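You operate a simulated robot arm through the tools that you are given. There is no shell and no other tool. Be economical: measure what you need, move in short steps, check, and stop when the job is done.

Carry out the task below with a simulated robot arm. There is one attempt and no reset: what you move stays moved.

JOB
Make a badge from the print on the red puck.
Fine: press it in the print cup, then onto the white puck in the magnet cup; leave both cups as they are then, and the other pucks.
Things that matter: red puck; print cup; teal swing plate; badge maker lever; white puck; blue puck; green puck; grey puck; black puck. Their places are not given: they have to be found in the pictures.

Only the result counts: the job must be done as asked and must still hold three seconds after the hand-in. Knocking over, shifting, dropping, spilling or breaking anything else fails it.

ROBOT AND FRAMES
A 6-joint arm with a two-finger parallel gripper, fixed in place. Base frame: the origin is at the foot of the arm, x ahead of it, y to its left, z up. Lengths are in cm, angles in degrees, forces in N, time in s.
Its first joint turns from -66.0 to 66.0 degrees. Payload 2.9 kg.
The tool frame sits at the grasp point between the pads (the TCP): z along the fingers, y along the line on which they close. The tips reach 3 cm beyond it. The gripper opens to 11 cm. The fingers are 2 cm wide and 1 cm thick; the gripper's body (4.8 by 11.2 cm) begins 5.5 cm behind the TCP.
Orientation is that of the tool frame in the base frame, as [roll, pitch, yaw] about the fixed x, y, z axes, in that order (R = Rz(yaw) Ry(pitch) Rx(roll)). With the fingers straight down and closing along the base's y, the tool's x points along the base's -x, its y along +y and its z along -z.

CONTROLS
- The arm moves only by the tool drive_tool. Its argument "moves" is one flat list of numbers, 7 for each row, row after row: the shift along the tool's x, y, z in units of 25 mm (1.0 is 25 mm), then the turn, a rotation vector about the tool's x, y, z in units of 4 degrees (1.0 is 4 degrees), then the closure in counts, from 0 (fully open) to 255 (shut). In form: [x, y, z, rx, ry, rz, gripper, x, y, z, rx, ry, rz, gripper, ...]. A call has 1 to 10 rows; each row shifts and turns the commanded pose from where the row before left it, along the tool's axes as they then stand. A call with a number of a shift or a turn outside -1 to 1 is refused whole. A row lasts 0.2 s, in which the tool goes at most 5 cm and 8.6 degrees; a call with a longer step from one row to the next is refused whole, and so is a gripper value outside its range. A pose out of reach is approached as far as the arm can. The call stops where the force on the tool passes 40 N (or 10 N more than at its start, if that is more) or the arm is blocked; 0.2 s more then pass. Each finger travels about 10.8 cm/s and halts on what it meets, pressing with about 34 N; the grip force reading is that of the motor and also rises with nothing between the fingers. The clock runs only during rows and for 0.2 s after the last one: add rows that do not move to give the fingers time. The reply holds the time, the measured pose of the TCP, the force on the tool along the base axes, the opening and the grip force, in the units named above and with some noise, and new pictures: "views" is both (left out), scene, wrist or none.
- Cameras (640 x 400 px; columns grow to the right, rows downward): "scene" is fixed at [7, 43.86, 141.47]; the picture's right is [-0.84, -0.55, 0.00], its down [-0.19, 0.30, -0.93] and it looks along [0.51, -0.78, -0.36] (base axes); focal length 302 px, centre (320, 200). "wrist" rides on the gripper at [7.2, 1.7, -10.3] in the tool frame; the picture's right is [-0.23, 0.97, 0.00], its down [-0.76, -0.18, -0.62] and it looks along [-0.61, -0.14, 0.78] (tool axes); focal length 222 px, centre (320, 200).
- locate(camera, pixels): there is no depth. For up to 12 entries [column, row, z] of the newest picture of that camera ("zoom" is the newest enlarged one), the place [x, y] in the base frame at which the ray of that pixel passes the height z, good to about 0.3 cm, but the place of the scene camera against the robot may be out by one fixed shift of up to 2.5 cm in any direction. No time passes.
- zoom(camera, box): a new picture of the part [left, top, right, bottom] of that camera's present view, enlarged. No time passes.
- job_done(): hands the job in; it is judged then, once.

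Work in short steps. Measure before you move; look again where a grasp or a placing could have gone wrong, and mend it. You have 80 turns and 170 pictures in all, those below and enlarged ones among them. Open the gripper and draw the arm clear of the work before you hand the job in, unless the task says otherwise; then end with one line.

The tools are called after ">>>" as a command line: name --argument value ..., lists and objects as JSON in quotes. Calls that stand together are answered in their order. drive_tool: Moves the arm, as the interface text tells. Its arguments: {"type":"object","properties":{"moves":{"type":"array","items":{"type":"number"}},"views":{"type":"string","enum":["both","scene","wrist","none"]}},"required":["moves"]} The other tools are called the same way: locate (camera, pixels) gives the place at which the rays of pixels pass given heights; zoom (camera, box) takes an enlarged picture of a part of a camera's view; job_done () hands the job in.

At the start:

```text
time_s: 0.0
position: [32.03, -21.79, 129.06]
orientation: [-179.9, 0.0, -180.0]
wrist_force: [-0.5, -0.1, 0.1]
width: 10.97
grasp_force: 0.1
```

scene: 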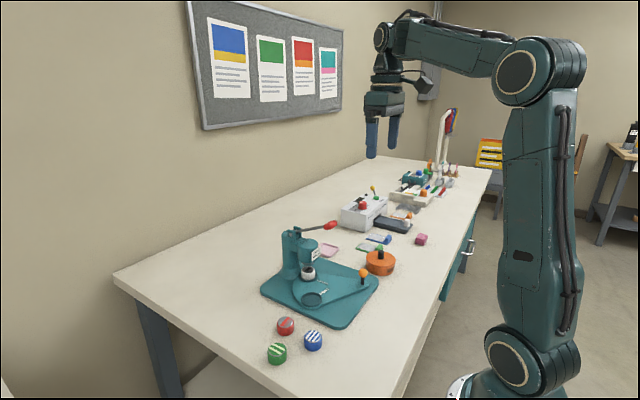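
wrist: 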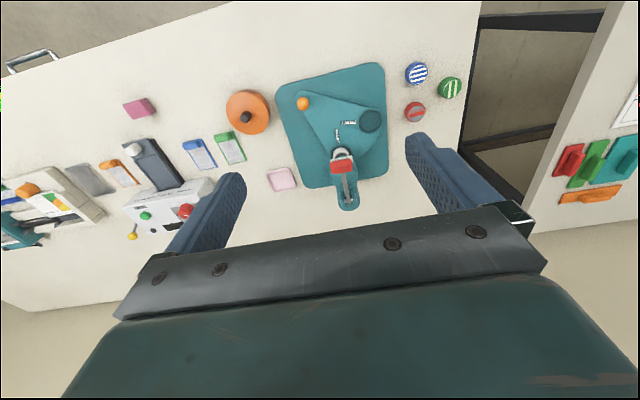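

The wrist picture shows the badge maker around (340,130) and the pucks around (415-450,70-110). I enlarge both views.

>>> zoom --camera "wrist" --box '[260, 50, 480, 220]'

>>> zoom --camera "scene" --box '[240, 210, 400, 370]'

>>> locate --camera "wrist" --pixels '[[414, 112, 67.5], [416, 73, 67.5], [450, 88, 67.5], [370, 121, 68], [342, 155, 70], [303, 103, 70], [342, 165, 76], [348, 200, 66.3]]'

>>> locate --camera "scene" --pixels '[[286, 326, 67.5], [313, 340, 67.5], [277, 354, 67.5], [313, 299, 68], [309, 273, 70], [363, 275, 70], [330, 225, 82]]'

```text
2.35 times, centred on (370, 135) of wrist
```

zoom: 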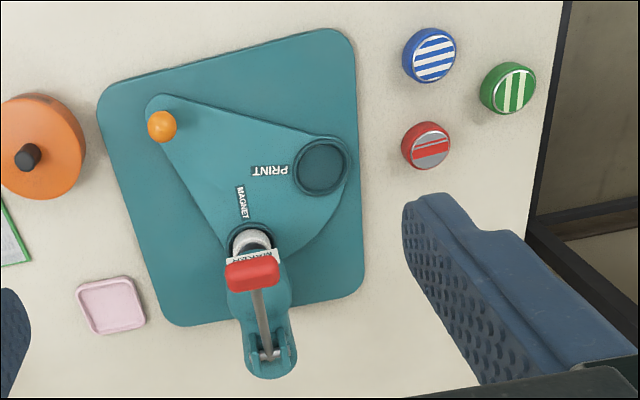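

```text
2.50 times, centred on (320, 290) of scene
```

zoom: 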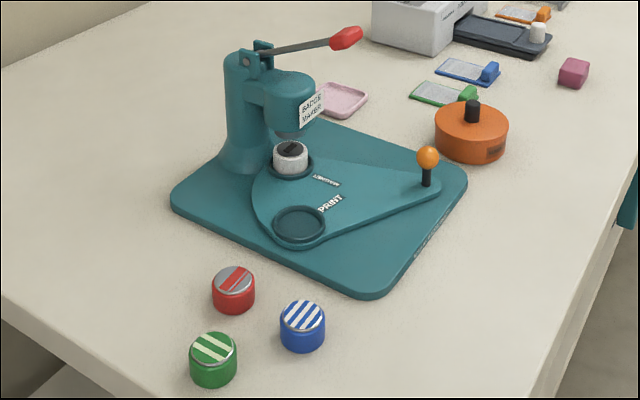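

```text
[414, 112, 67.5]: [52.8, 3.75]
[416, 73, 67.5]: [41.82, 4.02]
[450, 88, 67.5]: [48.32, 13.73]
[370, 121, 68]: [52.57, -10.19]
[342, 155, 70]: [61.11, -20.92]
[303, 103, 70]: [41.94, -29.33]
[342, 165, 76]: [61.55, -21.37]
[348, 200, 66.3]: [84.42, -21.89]
```

```text
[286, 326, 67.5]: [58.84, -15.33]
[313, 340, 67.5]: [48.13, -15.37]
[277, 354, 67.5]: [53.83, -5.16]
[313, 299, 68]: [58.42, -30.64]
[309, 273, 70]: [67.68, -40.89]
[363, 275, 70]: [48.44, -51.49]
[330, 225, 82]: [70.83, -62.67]
```

The wrist and scene rays disagree by about 19 cm at z=67.5, which suggests a surface much higher than that (about 83). I look closer at the magnet cup and at the rest of the table before moving.

>>> zoom --camera "scene" --box '[280, 220, 380, 320]'

>>> zoom --camera "scene" --box '[330, 120, 490, 260]'

>>> zoom --camera "wrist" --box '[0, 80, 240, 300]'

>>> zoom --camera "wrist" --box '[500, 60, 640, 240]'

```text
4.00 times, centred on (330, 270) of scene
```

zoom: 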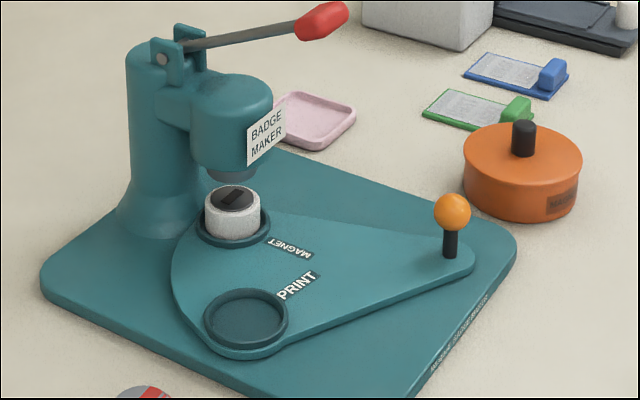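

```text
2.86 times, centred on (410, 190) of scene
```

zoom: 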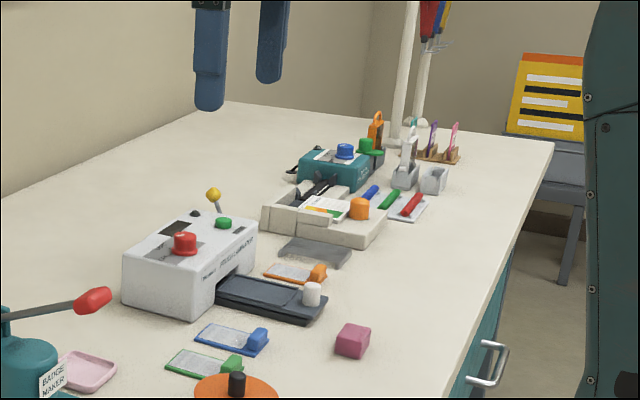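

```text
1.82 times, centred on (120, 190) of wrist
```

zoom: 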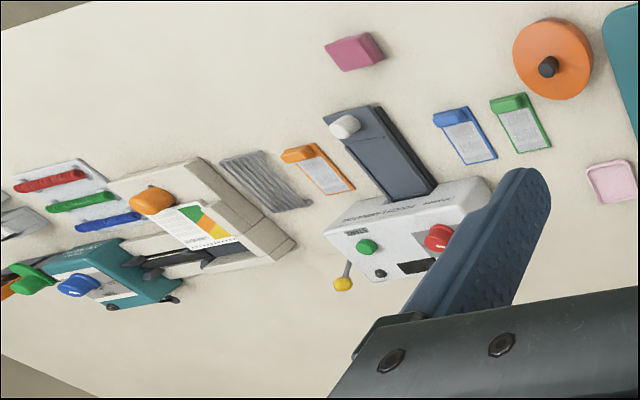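

```text
2.22 times, centred on (570, 150) of wrist
```

zoom: 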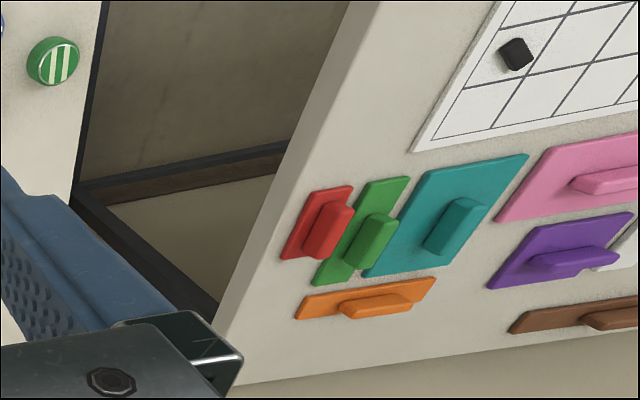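

The white puck sits in the magnet cup under the die; the print cup is empty. I lower the arm by 12 cm and draw back 5 cm to triangulate the true heights from a second wrist view.

>>> drive_tool --moves '[0.4, 0.4, 1, 0, 0, 0, 0, 0.4, 0.4, 1, 0, 0, 0, 0, 0.4, 0.4, 1, 0, 0, 0, 0, 0.4, 0.4, 1, 0, 0, 0, 0, 0.4, 0.4, 0.8, 0, 0, 0, 0, 0, 0, 0, 0, 0, 0, 0]'

```text
time_s: 1.4
position: [27.06, -16.61, 117.27]
orientation: [-179.9, 0.0, -180.0]
wrist_force: [-0.3, -0.2, -0.8]
width: 11.0
grasp_force: 0.0
```

scene: 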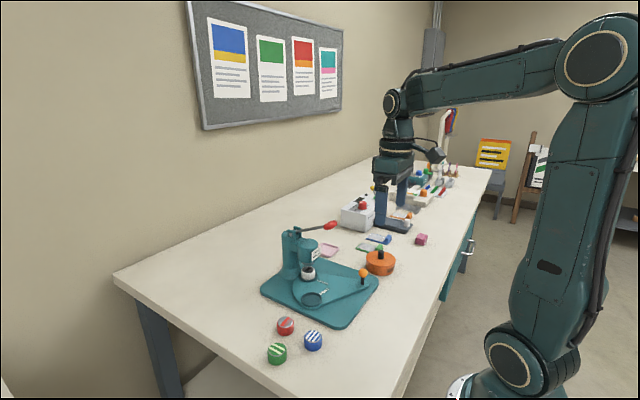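
wrist: 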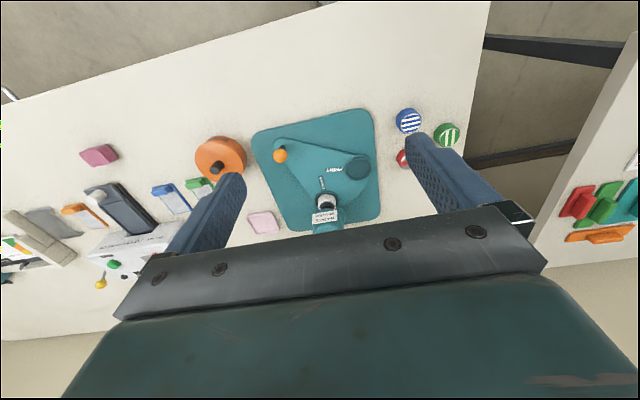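

Triangulating the blue puck from both wrist views gives z≈86, so the table really lies near 84, not 66.3. I locate features with the corrected heights.

>>> locate --camera "wrist" --pixels '[[408, 121, 86], [447, 135, 86], [402, 157, 86], [357, 168, 86], [326, 200, 88], [280, 156, 88], [217, 158, 87], [375, 112, 84]]'

>>> locate --camera "scene" --pixels '[[313, 335, 86], [277, 349, 86], [285, 322, 86], [313, 299, 86], [309, 268, 88], [363, 272, 88], [381, 257, 87], [338, 328, 84]]'

>>> zoom --camera "wrist" --box '[240, 90, 480, 240]'

```text
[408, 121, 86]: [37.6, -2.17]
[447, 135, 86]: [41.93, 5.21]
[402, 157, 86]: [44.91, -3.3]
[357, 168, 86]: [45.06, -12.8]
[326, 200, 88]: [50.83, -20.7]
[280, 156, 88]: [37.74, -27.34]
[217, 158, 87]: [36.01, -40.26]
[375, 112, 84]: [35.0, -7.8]
```

```text
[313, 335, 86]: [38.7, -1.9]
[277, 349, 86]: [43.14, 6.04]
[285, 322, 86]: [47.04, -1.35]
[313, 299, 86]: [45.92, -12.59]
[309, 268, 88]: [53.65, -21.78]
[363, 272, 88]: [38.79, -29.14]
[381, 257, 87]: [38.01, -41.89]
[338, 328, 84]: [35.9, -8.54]
```

```text
2.67 times, centred on (360, 165) of wrist
```

zoom: 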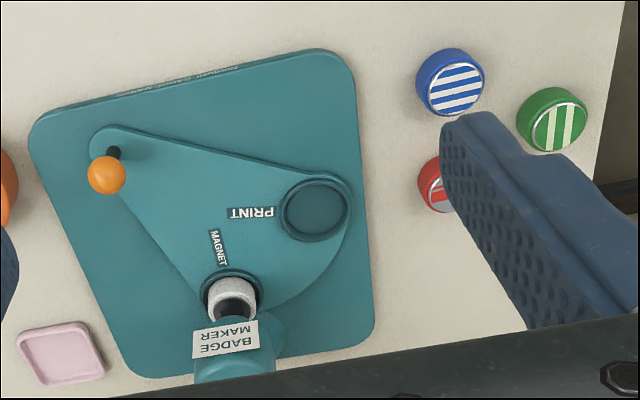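

Revised estimates: red puck (45.2,-3), print cup (45.2,-12.8), red lever tip about (45,-20.7,105). I turn the gripper 60° so that the fingers clear the blue and green pucks and the lever.

>>> drive_tool --moves '[0, 0, 0, 0, 0, 1, 0, 0, 0, 0, 0, 0, 1, 0, 0, 0, 0, 0, 0, 1, 0, 0, 0, 0, 0, 0, 1, 0, 0, 0, 0, 0, 0, 1, 0, 0, 0, 0, 0, 0, 1, 0, 0, 0, 0, 0, 0, 1, 0, 0, 0, 0, 0, 0, 1, 0, 0, 0, 0, 0, 0, 1, 0, 0, 0, 0, 0, 0, 1, 0]' --views "none"

>>> drive_tool --moves '[0, 0, 0, 0, 0, 1, 0, 0, 0, 0, 0, 0, 1, 0, 0, 0, 0, 0, 0, 1, 0, 0, 0, 0, 0, 0, 1, 0, 0, 0, 0, 0, 0, 1, 0]' --views "none"

>>> drive_tool --moves '[0.1, 0.9, 0.4, 0, 0, 0, 0, 0.1, 0.9, 0.4, 0, 0, 0, 0, 0.1, 0.9, 0.4, 0, 0, 0, 0, 0.1, 0.9, 0.4, 0, 0, 0, 0, 0.1, 0.9, 0.4, 0, 0, 0, 0, 0.1, 0.9, 0.4, 0, 0, 0, 0, 0.1, 0.9, 0.4, 0, 0, 0, 0, 0.1, 0.9, 0.4, 0, 0, 0, 0, 0.1, 0.9, 0.4, 0, 0, 0, 0, 0.1, 0.9, 0.4, 0, 0, 0, 0]'

```text
time_s: 3.6
position: [27.13, -16.79, 117.21]
orientation: [-180.0, 0.0, 139.8]
wrist_force: [0.2, -0.1, -0.5]
width: 11.01
grasp_force: 0.0
```

```text
time_s: 4.8
position: [27.08, -16.91, 117.1]
orientation: [-179.9, 0.0, 119.9]
wrist_force: [-0.2, 0.2, 0.2]
width: 11.03
grasp_force: 0.0
```

```text
time_s: 7.0
position: [45.24, -3.4, 107.14]
orientation: [180.0, 0.2, 120.0]
wrist_force: [-0.2, -0.2, -1.0]
width: 11.01
grasp_force: 0.0
```

scene: 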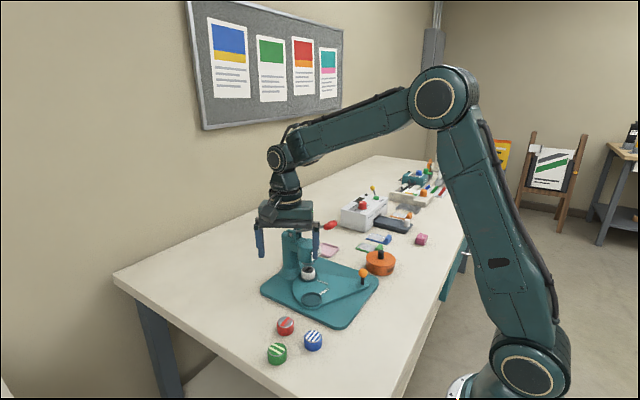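
wrist: 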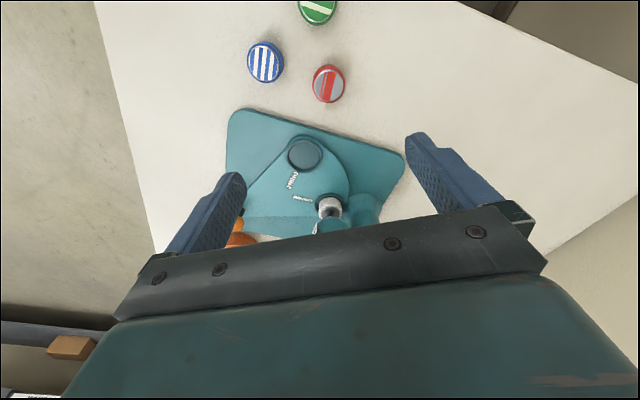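

The wrist shows the red puck with its top at (328,83) and the print cup at (305,154). I locate them from here for several heights.

>>> locate --camera "wrist" --pixels '[[328, 83, 87], [328, 83, 86], [328, 83, 85], [305, 153, 86], [305, 153, 85], [329, 205, 88], [265, 62, 86], [265, 62, 85]]'

>>> zoom --camera "wrist" --box '[210, 30, 410, 250]'

```text
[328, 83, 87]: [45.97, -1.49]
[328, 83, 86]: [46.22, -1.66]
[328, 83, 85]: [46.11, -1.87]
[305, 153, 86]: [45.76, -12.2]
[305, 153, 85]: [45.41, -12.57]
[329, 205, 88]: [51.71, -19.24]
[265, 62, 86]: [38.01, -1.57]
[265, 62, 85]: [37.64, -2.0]
```

```text
1.82 times, centred on (310, 140) of wrist
```

zoom: 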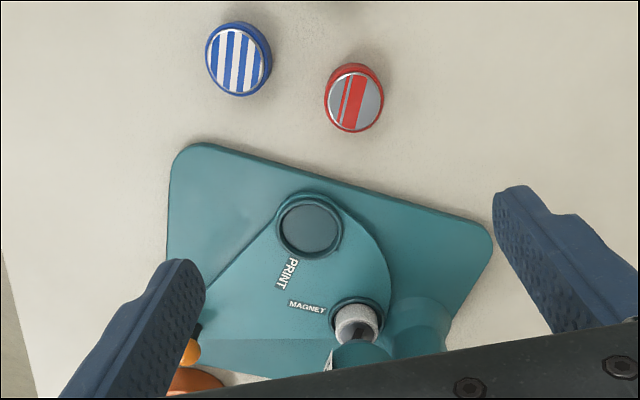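

Cup rim and puck top come out near z=85.2; red puck at about (46.1,-1.8), print cup at (45.4,-12.5). I go above the red puck and down to z≈93 to check the centring.

>>> drive_tool --moves '[0.064, 0.103, 0.93, 0, 0, 0, 0, 0.064, 0.103, 0.93, 0, 0, 0, 0, 0.064, 0.103, 0.93, 0, 0, 0, 0, 0.064, 0.103, 0.93, 0, 0, 0, 0, 0.064, 0.103, 0.93, 0, 0, 0, 0, 0.064, 0.103, 0.93, 0, 0, 0, 0, 0, 0, 0, 0, 0, 0, 0]'

```text
time_s: 8.6
position: [46.14, -1.91, 93.14]
orientation: [-180.0, 0.0, 120.0]
wrist_force: [-0.5, -0.1, 0.0]
width: 10.97
grasp_force: 0.0
```

scene: 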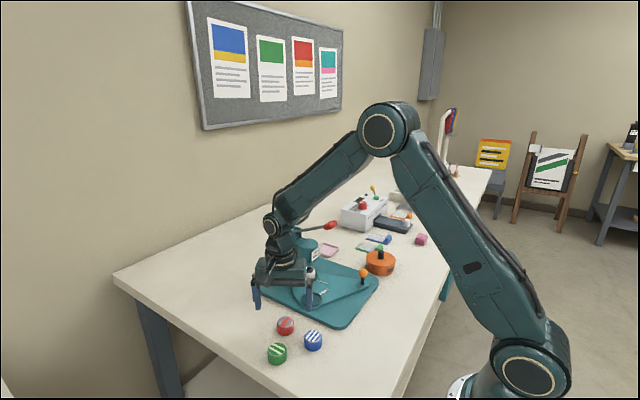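
wrist: 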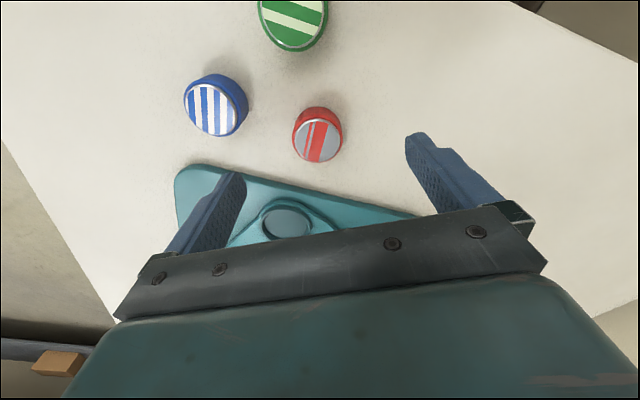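

The red puck now shows at about (318,138), near the line of the tool axis. I measure precisely.

>>> zoom --camera "wrist" --box '[220, 80, 420, 230]'

>>> locate --camera "wrist" --pixels '[[318, 141, 85.3], [318, 141, 84.5], [215, 109, 85.3], [288, 223, 85.3], [215, 109, 84.5], [288, 223, 84.5]]'

```text
2.67 times, centred on (320, 155) of wrist
```

zoom: 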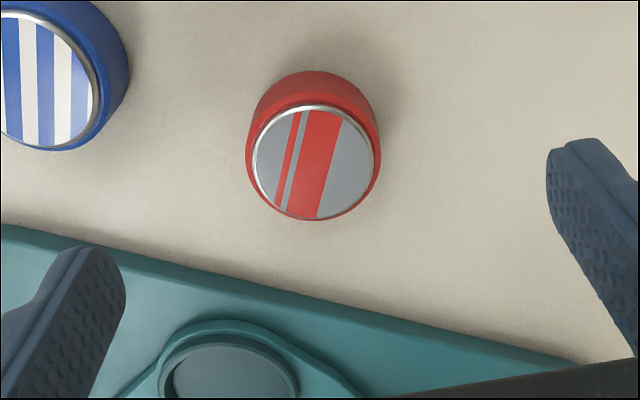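

```text
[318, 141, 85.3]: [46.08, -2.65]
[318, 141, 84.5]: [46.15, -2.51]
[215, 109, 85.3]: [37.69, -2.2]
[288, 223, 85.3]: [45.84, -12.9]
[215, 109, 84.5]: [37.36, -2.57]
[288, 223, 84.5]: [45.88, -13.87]
```

By my own triangulation the red top is at z≈86.5, right on the tool axis. I go down to TCP z≈88.2 (tips about 1.3 cm below the top) and look.

>>> drive_tool --moves '[0, 0, 0.66, 0, 0, 0, 0, 0, 0, 0.66, 0, 0, 0, 0, 0, 0, 0.66, 0, 0, 0, 0, 0, 0, 0, 0, 0, 0, 0]'

>>> zoom --camera "scene" --box '[220, 250, 380, 370]'

```text
time_s: 9.6
position: [46.05, -1.66, 88.12]
orientation: [-179.9, 0.0, 120.0]
wrist_force: [-0.7, 0.4, -0.9]
width: 11.0
grasp_force: 0.0
```

scene: 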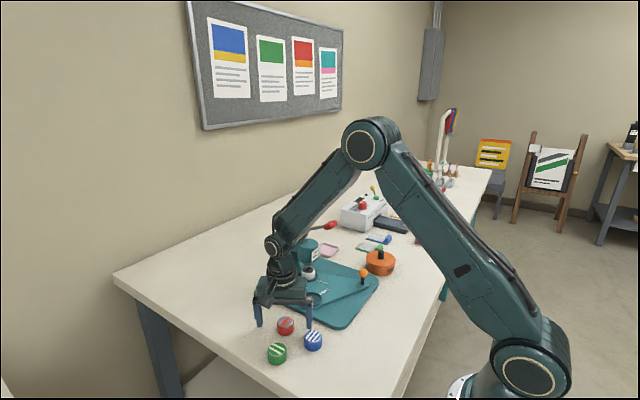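
wrist: 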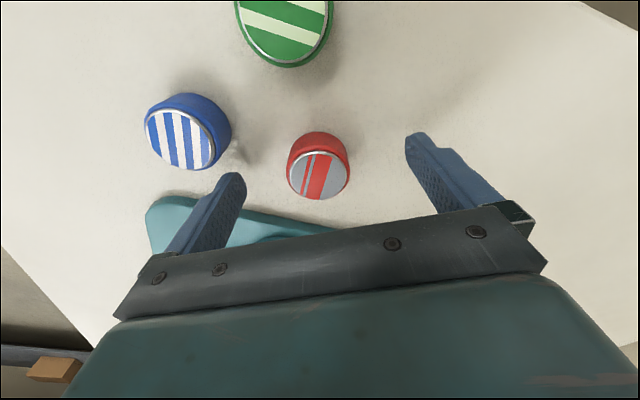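

```text
3.33 times, centred on (300, 310) of scene
```

zoom: 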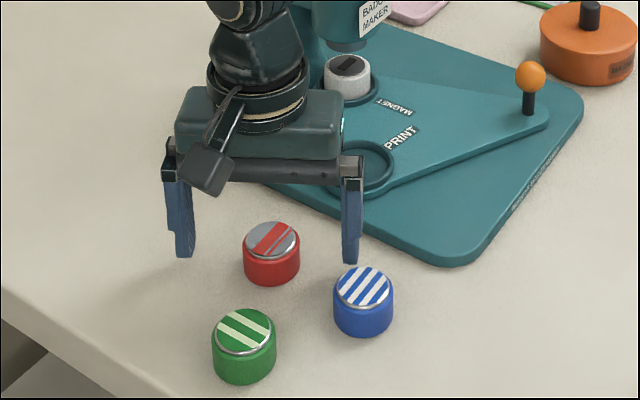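

The tips stand astride the red puck, which lies about 0.4 cm towards tool −x; blue and green are clear. I shift 0.4 cm and close.

>>> drive_tool --moves '[-0.16, 0, 0, 0, 0, 0, 0, 0, 0, 0, 0, 0, 0, 60, 0, 0, 0, 0, 0, 0, 120, 0, 0, 0, 0, 0, 0, 200, 0, 0, 0, 0, 0, 0, 255, 0, 0, 0, 0, 0, 0, 255]'

```text
time_s: 11.0
position: [46.24, -2.17, 88.21]
orientation: [-179.9, 0.1, 119.9]
wrist_force: [0.3, -1.2, 0.1]
width: 3.99
grasp_force: 34.3
```

scene: 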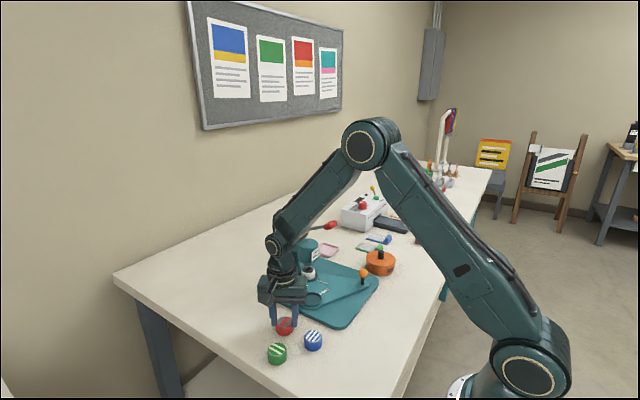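
wrist: 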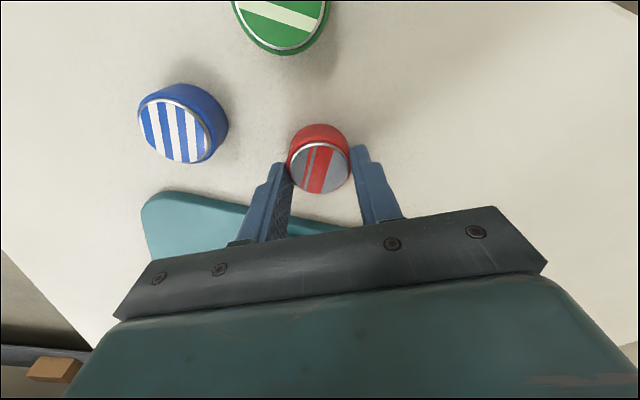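

The grip holds at width 3.99. I check how deep the pads are on the puck and how it lies along tool x.

>>> zoom --camera "wrist" --box '[230, 100, 410, 240]'

>>> zoom --camera "scene" --box '[240, 260, 340, 370]'

```text
2.86 times, centred on (320, 170) of wrist
```

zoom: 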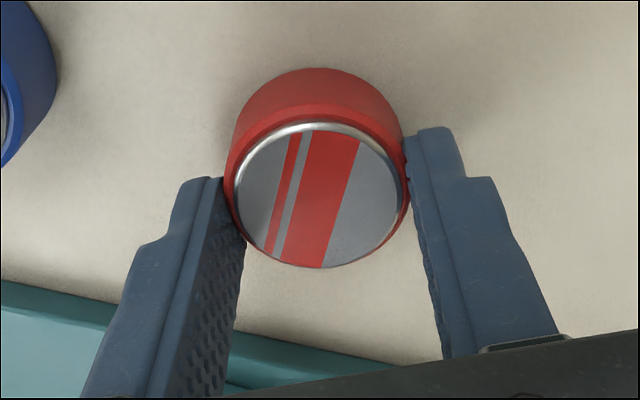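

```text
3.64 times, centred on (290, 315) of scene
```

zoom: 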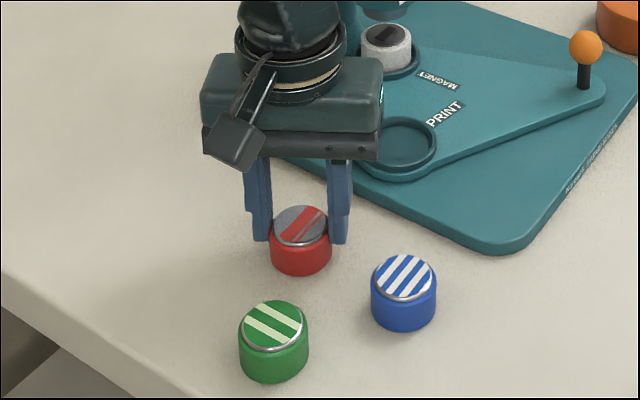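

The puck is gripped over roughly its top centimetre. I lift 5 cm and carry it to hover over the print cup at about (45.7,-12.5).

>>> drive_tool --moves '[0, 0, -0.66, 0, 0, 0, 255, 0, 0, -0.67, 0, 0, 0, 255, 0, 0, -0.67, 0, 0, 0, 255, -0.7, -0.45, 0, 0, 0, 0, 255, -0.7, -0.45, 0, 0, 0, 0, 255, -0.7, -0.45, 0, 0, 0, 0, 255, -0.7, -0.45, 0, 0, 0, 0, 255, -0.7, -0.45, 0, 0, 0, 0, 255, 0, 0, 0, 0, 0, 0, 255]'

>>> zoom --camera "wrist" --box '[220, 90, 420, 240]'

>>> zoom --camera "scene" --box '[260, 210, 380, 330]'

```text
time_s: 13.0
position: [45.77, -12.56, 93.27]
orientation: [-179.9, 0.0, 120.0]
wrist_force: [0.3, -0.6, -0.6]
width: 3.94
grasp_force: 33.9
```

scene: 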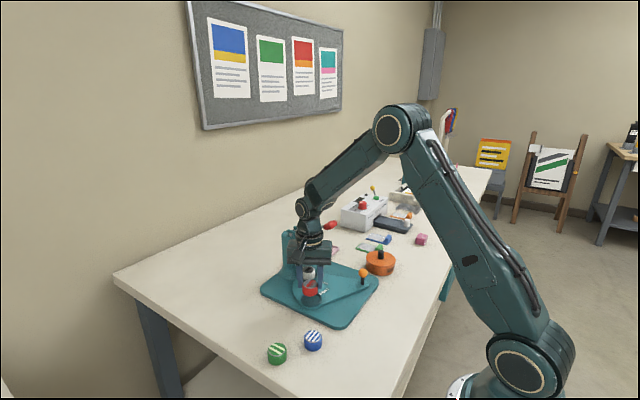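
wrist: 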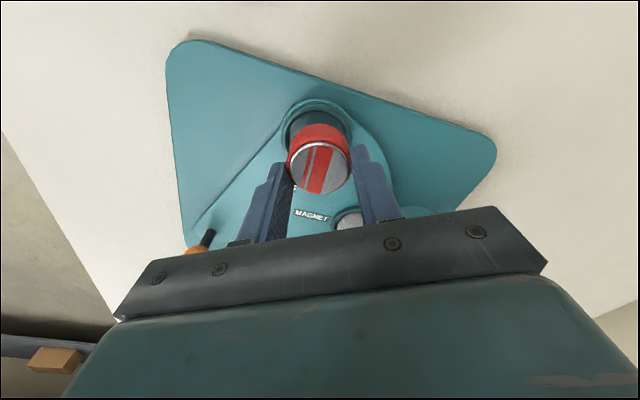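

```text
2.67 times, centred on (320, 165) of wrist
```

zoom: 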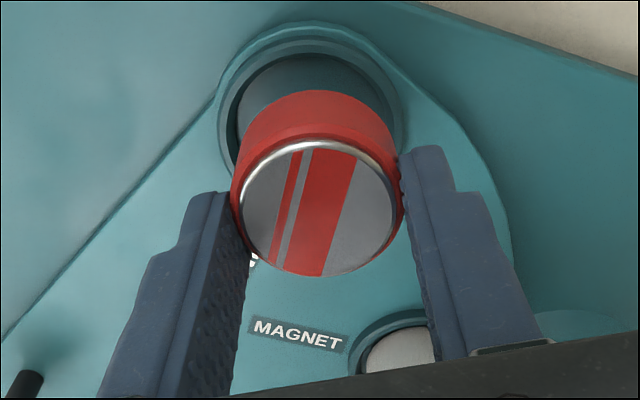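

```text
3.33 times, centred on (320, 270) of scene
```

zoom: 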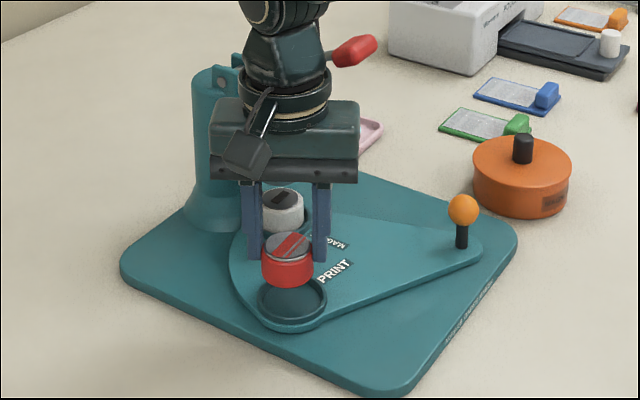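

The puck hovers a little off the cup: about 0.3 cm towards the right in the wrist view and about 0.4 cm towards the camera. I correct (tx −0.4, ty −0.37) and lower 2 cm to compare again.

>>> drive_tool --moves '[-0.16, -0.15, 0, 0, 0, 0, 255, 0, 0, 0.4, 0, 0, 0, 255, 0, 0, 0.4, 0, 0, 0, 255, 0, 0, 0, 0, 0, 0, 255]'

>>> zoom --camera "wrist" --box '[240, 90, 400, 210]'

>>> zoom --camera "scene" --box '[280, 250, 350, 320]'

```text
time_s: 14.0
position: [45.66, -13.04, 91.07]
orientation: [-179.9, -0.1, 119.9]
wrist_force: [-0.6, 0.3, 0.4]
width: 3.96
grasp_force: 33.8
```

scene: 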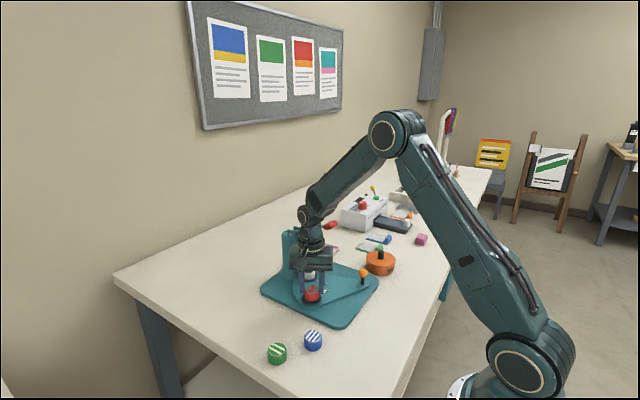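
wrist: 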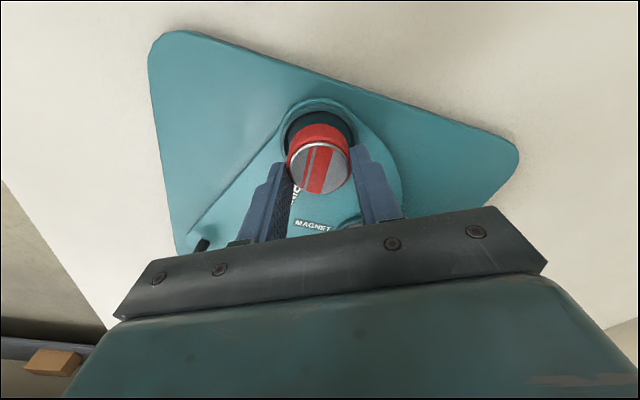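

```text
3.33 times, centred on (320, 150) of wrist
```

zoom: 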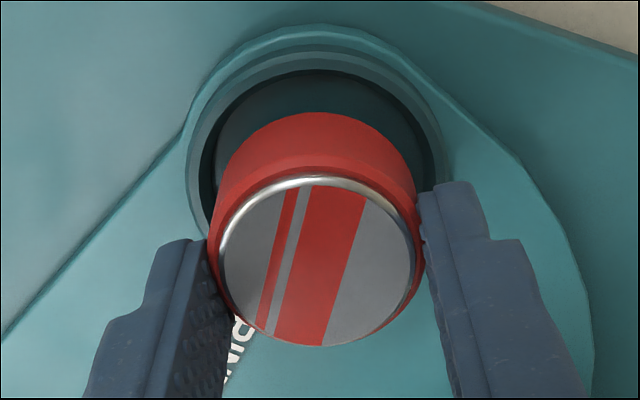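

```text
5.71 times, centred on (315, 285) of scene
```

zoom: 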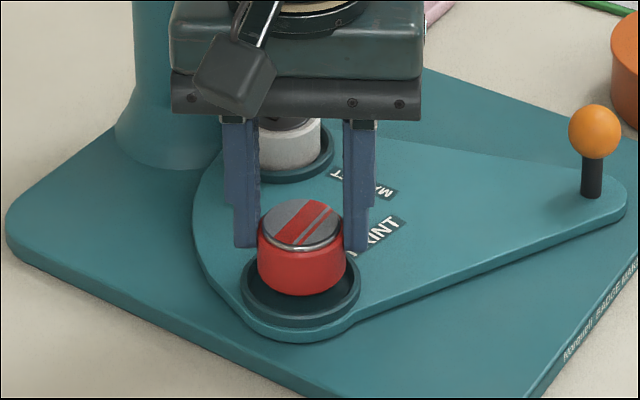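

Centring now looks good in both views (columns coincide; fore-aft within about 0.1–0.2 cm), and the cup is roomier than the puck. I lower gently by 2 cm in small steps.

>>> drive_tool --moves '[0.04, 0, 0.2, 0, 0, 0, 255, 0, 0, 0.15, 0, 0, 0, 255, 0, 0, 0.15, 0, 0, 0, 255, 0, 0, 0.15, 0, 0, 0, 255, 0, 0, 0.15, 0, 0, 0, 255]'

>>> zoom --camera "wrist" --box '[240, 90, 400, 210]'

>>> zoom --camera "scene" --box '[280, 250, 350, 320]'

```text
time_s: 15.3
position: [45.91, -13.1, 89.6]
orientation: [179.7, 0.4, 120.0]
wrist_force: [-1.5, 0.8, 4.1]
width: 4.01
grasp_force: 34.0
stopped in row 5: the force on the tool passed its limit (the readings are from after the stop); the commanded pose is now the measured one
```

scene: 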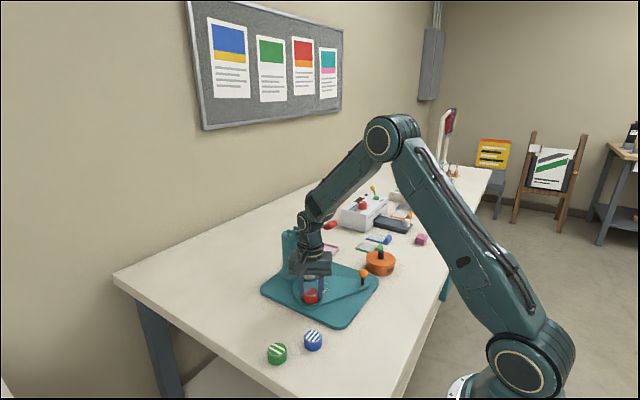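
wrist: 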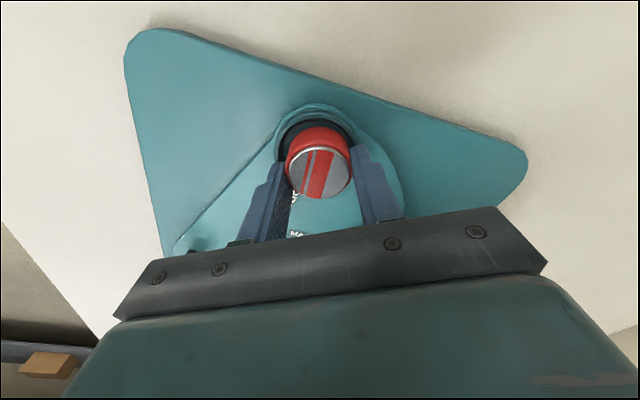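

```text
3.33 times, centred on (320, 150) of wrist
```

zoom: 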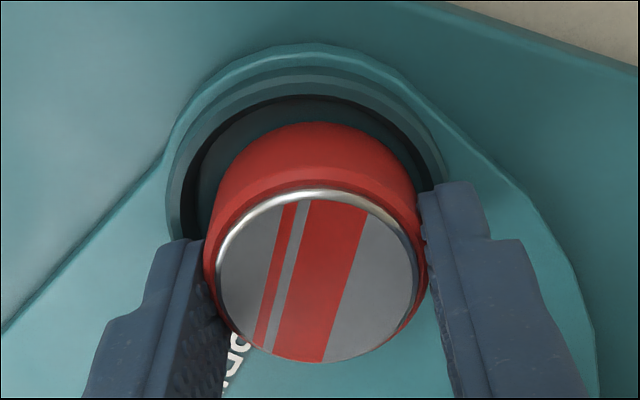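

```text
5.71 times, centred on (315, 285) of scene
```

zoom: 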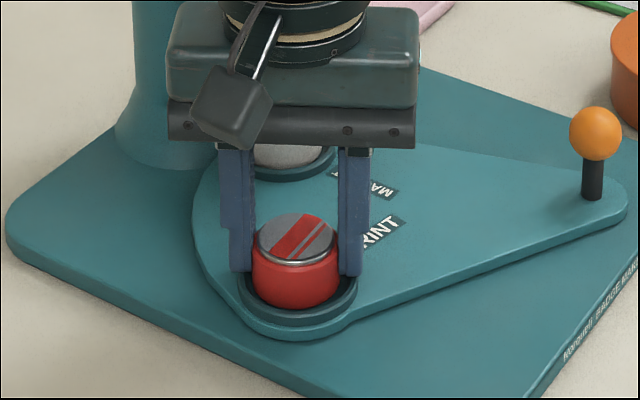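

The force limit tripped at TCP z 89.6, which is 1.4 cm above the table-level grasp; the scene shows the puck low inside the rim, so it seems to rest on the cup floor. I open to about 6 cm and rise 4 cm to check.

>>> drive_tool --moves '[0, 0, 0, 0, 0, 0, 150, 0, 0, 0, 0, 0, 0, 116, 0, 0, 0, 0, 0, 0, 116, 0, 0, -0.5, 0, 0, 0, 116, 0, 0, -0.7, 0, 0, 0, 116, 0, 0, -0.8, 0, 0, 0, 116]'

>>> zoom --camera "wrist" --box '[240, 70, 400, 210]'

>>> zoom --camera "scene" --box '[270, 220, 370, 320]'

```text
time_s: 16.7
position: [45.8, -12.85, 94.64]
orientation: [179.8, 0.3, 120.0]
wrist_force: [-0.8, 0.9, 0.2]
width: 5.98
grasp_force: 0.1
```

scene: 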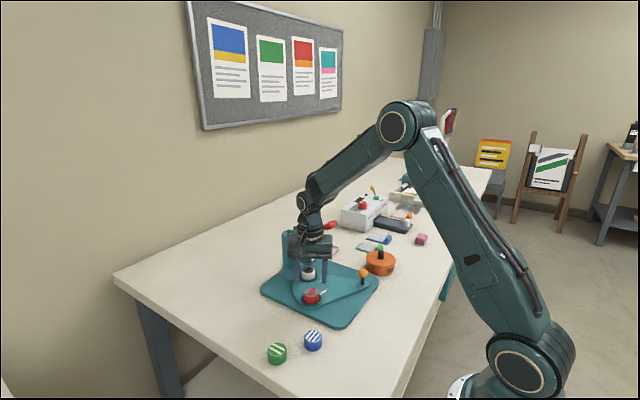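
wrist: 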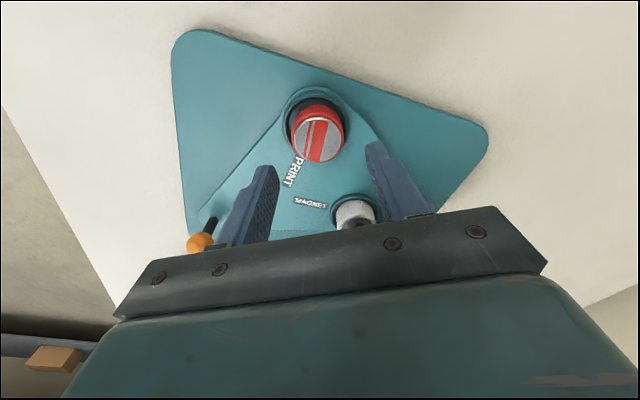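

```text
2.86 times, centred on (320, 140) of wrist
```

zoom: 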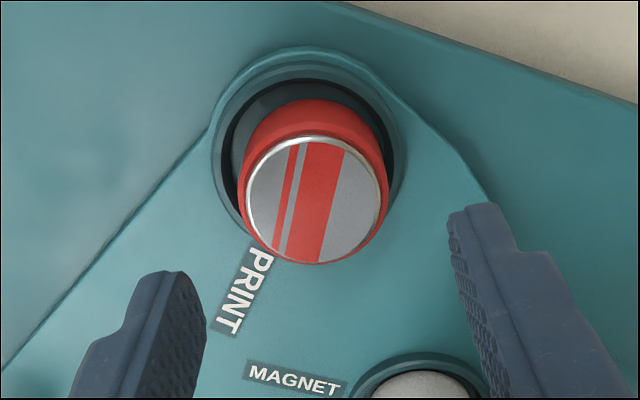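

```text
4.00 times, centred on (320, 270) of scene
```

zoom: 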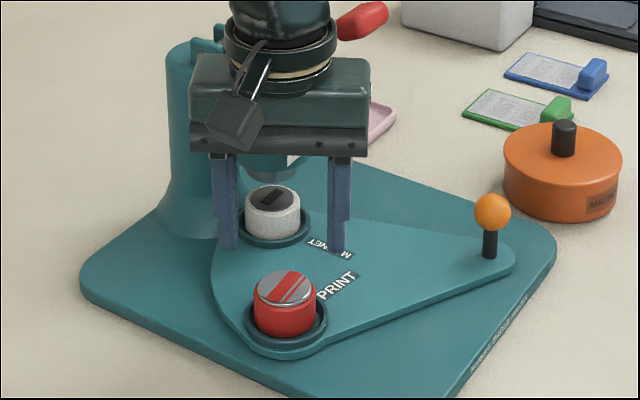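

The red puck sits untilted in the print cup and the knob has not moved from (363,273). Next I need the swing plate's pivot, so I raise and draw back for a plan view of the plate.

>>> drive_tool --moves '[0, 0, -1, 0, 0, 0, 116, 0, 0, -1, 0, 0, 0, 116, 0, 0, -1, 0, 0, 0, 116, 0.5, 0, -1, 0, 0, 0, 116, 0.5, 0, -1, 0, 0, 0, 116, 0.5, 0, -0.5, 0, 0, 0, 116, 0, 0, 0, 0, 0, 0, 116]'

>>> zoom --camera "wrist" --box '[220, 80, 420, 230]'

>>> zoom --camera "scene" --box '[250, 210, 390, 340]'

```text
time_s: 18.3
position: [43.77, -9.64, 108.49]
orientation: [179.8, 0.3, 120.0]
wrist_force: [-0.2, -1.3, -0.4]
width: 6.01
grasp_force: 0.0
```

scene: 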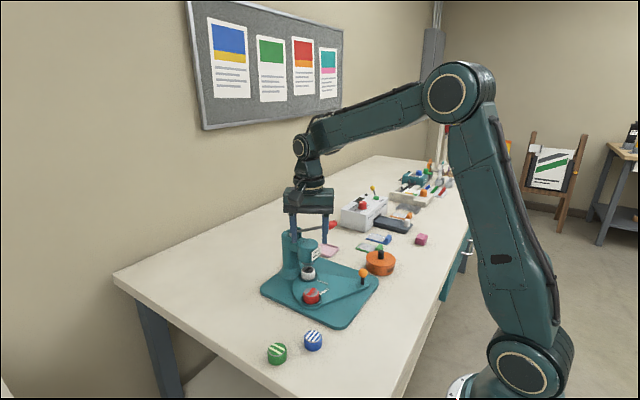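
wrist: 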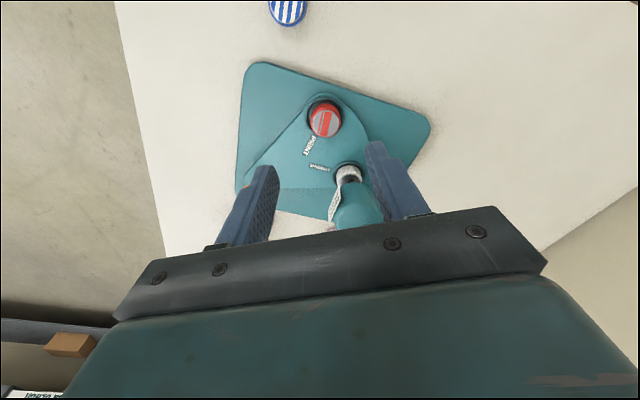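

```text
2.67 times, centred on (320, 155) of wrist
```

zoom: 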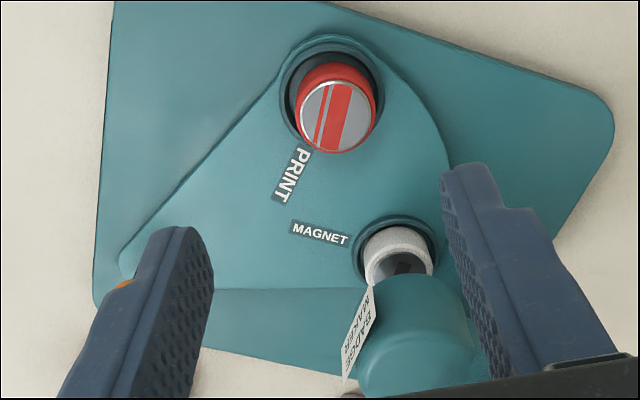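

```text
3.08 times, centred on (320, 275) of scene
```

zoom: 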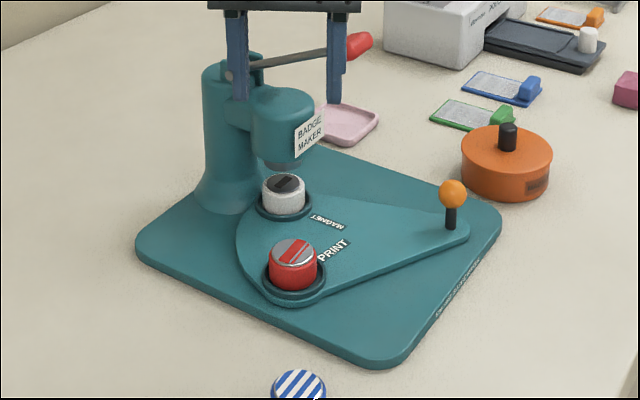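

The PRINT and MAGNET labels run radially and converge at about zoom (269,220), which gives a pivot near (43.8,-21), equidistant (≈8.6 cm) from both cups; the knob lies opposite at about (37,-26.4,90). Swinging print under the die means taking the knob about 75° clockwise to around (36.7,-15.7). I first move to −x and turn the gripper back to close along y.

>>> drive_tool --moves '[0.47, -0.81, 0, 0, 0, 0, 116, 0.47, -0.81, 0, 0, 0, 0, 116, 0.47, -0.81, 0, 0, 0, 0, 116, 0, 0, 0, 0, 0, -1, 116, 0, 0, 0, 0, 0, -1, 116, 0, 0, 0, 0, 0, -1, 116, 0, 0, 0, 0, 0, -1, 116, 0, 0, 0, 0, 0, -1, 116, 0, 0, 0, 0, 0, -1, 116, 0, 0, 0, 0, 0, -1, 116]' --views "none"

>>> drive_tool --moves '[0, 0, 0, 0, 0, -1, 116, 0, 0, 0, 0, 0, -1, 116, 0, 0, 0, 0, 0, -1, 116, 0, 0, 0, 0, 0, -1, 116, 0, 0, 0, 0, 0, -1, 116, 0, 0, 0, 0, 0, -1, 116, 0, 0, 0, 0, 0, -1, 116, 0, 0, 0, 0, 0, -1, 116, 0, 0, 0, 0, 0, 0, 116]' --views "none"

>>> drive_tool --moves '[0, -0.96, 0, 0, 0, 0, 116, 0, -0.96, 0, 0, 0, 0, 116, 0, -0.96, 0, 0, 0, 0, 116, 0, -0.96, 0, 0, 0, 0, 116, 0, -0.96, 0, 0, 0, 0, 116, 0, -0.96, 0, 0, 0, 0, 116, 0, -0.96, 0, 0, 0, 0, 116, 0, 0, 0, 0, 0, 0, 116]'

```text
time_s: 20.5
position: [36.97, -9.6, 108.18]
orientation: [180.0, 0.5, 148.1]
wrist_force: [0.2, 0.5, -0.5]
width: 5.99
grasp_force: 0.1
```

```text
time_s: 22.5
position: [37.06, -9.77, 108.27]
orientation: [-179.7, 0.4, -179.8]
wrist_force: [0.6, -0.2, 0.4]
width: 5.98
grasp_force: 0.1
```

```text
time_s: 24.3
position: [36.97, -26.6, 108.23]
orientation: [-179.8, 0.3, 180.0]
wrist_force: [0.7, 0.1, -0.4]
width: 5.99
grasp_force: 0.0
```

scene: 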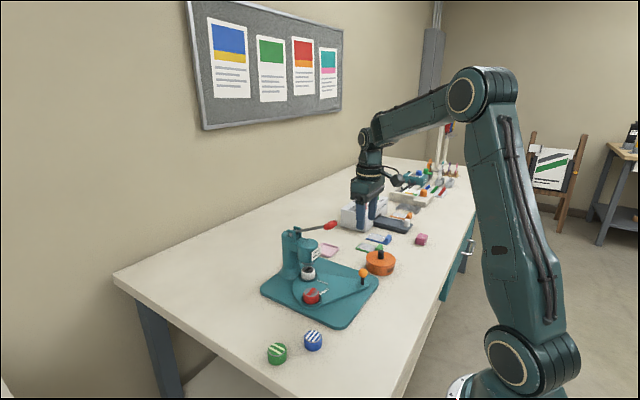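
wrist: 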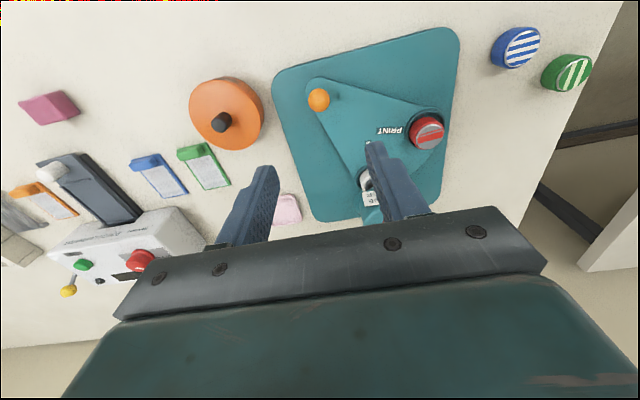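

The knob at wrist (319,100) is straight under the tool axis. I descend to z≈94 and check.

>>> drive_tool --moves '[0, 0, 0.95, 0, 0, 0, 116, 0, 0, 0.95, 0, 0, 0, 116, 0, 0, 0.95, 0, 0, 0, 116, 0, 0, 0.95, 0, 0, 0, 116, 0, 0, 0.95, 0, 0, 0, 116, 0, 0, 0.95, 0, 0, 0, 116, 0, 0, 0, 0, 0, 0, 116]'

>>> zoom --camera "scene" --box '[290, 200, 430, 320]'

```text
time_s: 25.9
position: [37.15, -26.58, 93.85]
orientation: [-179.8, 0.4, -180.0]
wrist_force: [0.9, 0.7, 0.5]
width: 6.02
grasp_force: 0.0
```

scene: 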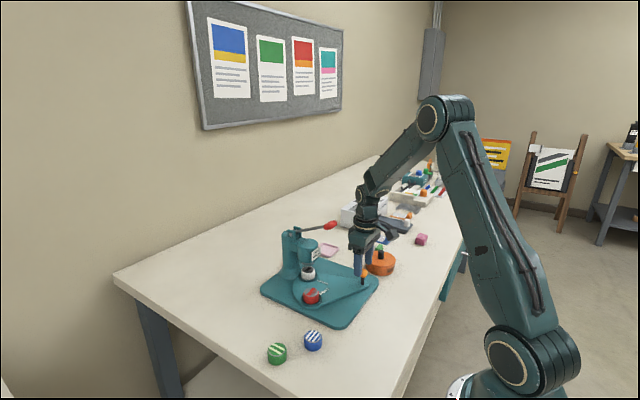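
wrist: 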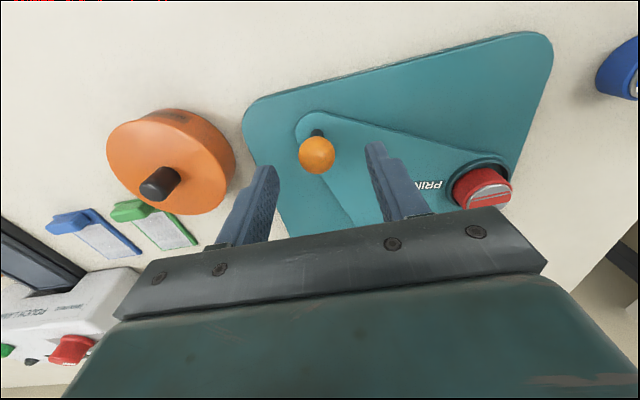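

```text
3.33 times, centred on (360, 260) of scene
```

zoom: 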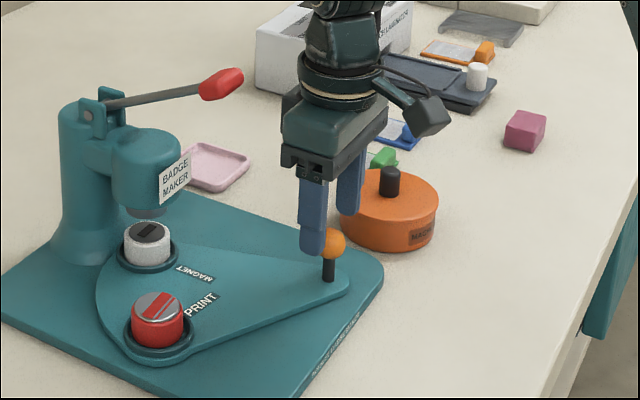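

The ball at (317,155) fits between the fingers. I descend 2.6 cm and close to a loose cage of about 2.9 cm.

>>> drive_tool --moves '[0, -0.04, 0.35, 0, 0, 0, 116, 0, 0, 0.35, 0, 0, 0, 116, 0, 0, 0.34, 0, 0, 0, 116, 0, 0, 0, 0, 0, 0, 150, 0, 0, 0, 0, 0, 0, 188, 0, 0, 0, 0, 0, 0, 188]'

>>> zoom --camera "wrist" --box '[240, 100, 400, 240]'

>>> zoom --camera "scene" --box '[310, 220, 410, 320]'

```text
time_s: 27.3
position: [37.1, -26.6, 91.36]
orientation: [-179.8, 0.4, 179.9]
wrist_force: [-0.8, -1.4, -0.3]
width: 2.92
grasp_force: 0.2
```

scene: 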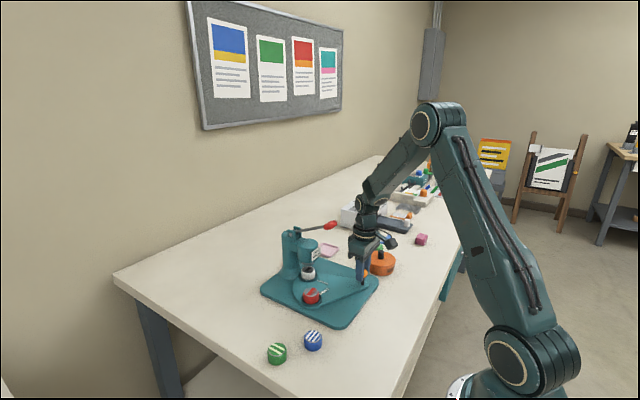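
wrist: 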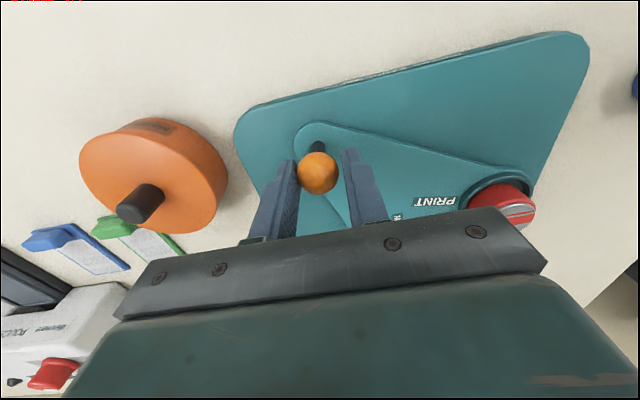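

```text
2.86 times, centred on (320, 170) of wrist
```

zoom: 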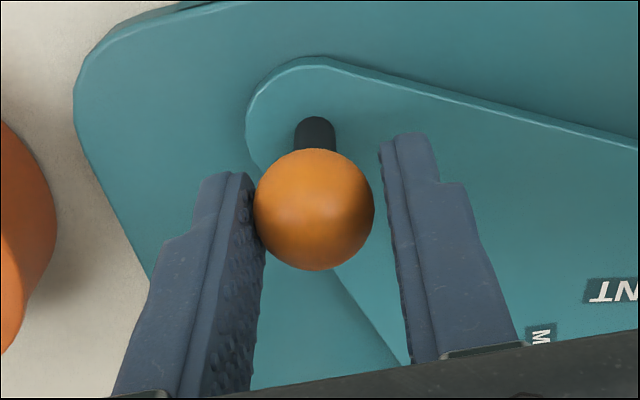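

```text
4.00 times, centred on (360, 270) of scene
```

zoom: 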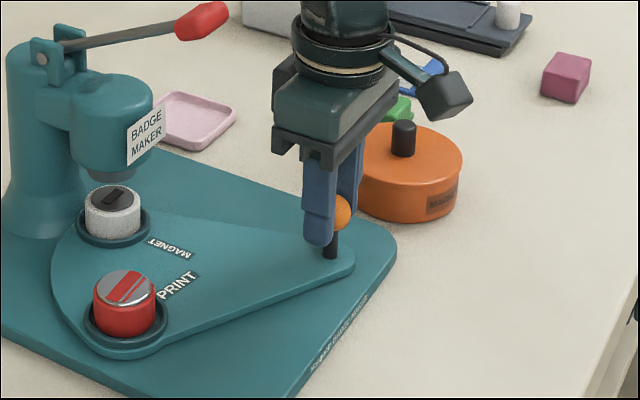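

The ball is caged. As a test of the pivot I push along the first 22° of the arc towards +y and look at the plate.

>>> drive_tool --moves '[0.14, 0.185, 0, 0, 0, 0, 188, 0.14, 0.185, 0, 0, 0, 0, 188, 0.11, 0.2, 0, 0, 0, 0, 188, 0.11, 0.2, 0, 0, 0, 0, 188, 0.09, 0.21, 0, 0, 0, 0, 188, 0.09, 0.21, 0, 0, 0, 0, 188]'

>>> zoom --camera "scene" --box '[270, 220, 400, 320]'

```text
time_s: 28.7
position: [35.34, -23.59, 91.59]
orientation: [-179.8, 0.4, 180.0]
wrist_force: [-0.6, 0.3, -0.4]
width: 2.9
grasp_force: 0.4
```

scene: 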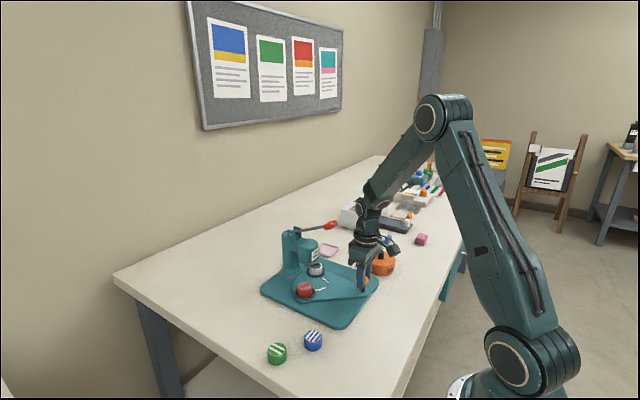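
wrist: 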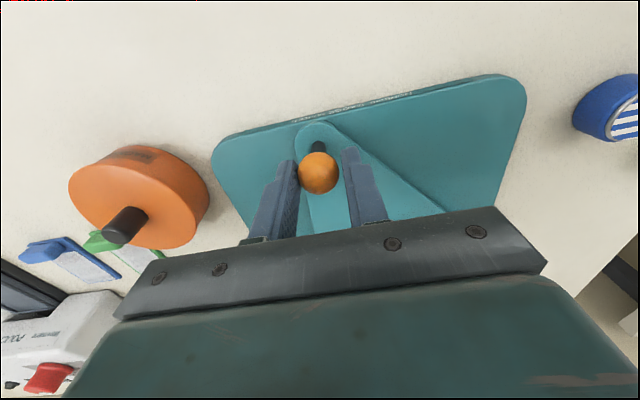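

```text
4.00 times, centred on (335, 270) of scene
```

zoom: 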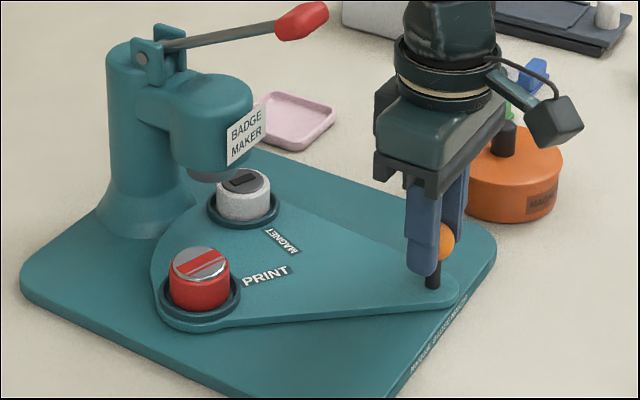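

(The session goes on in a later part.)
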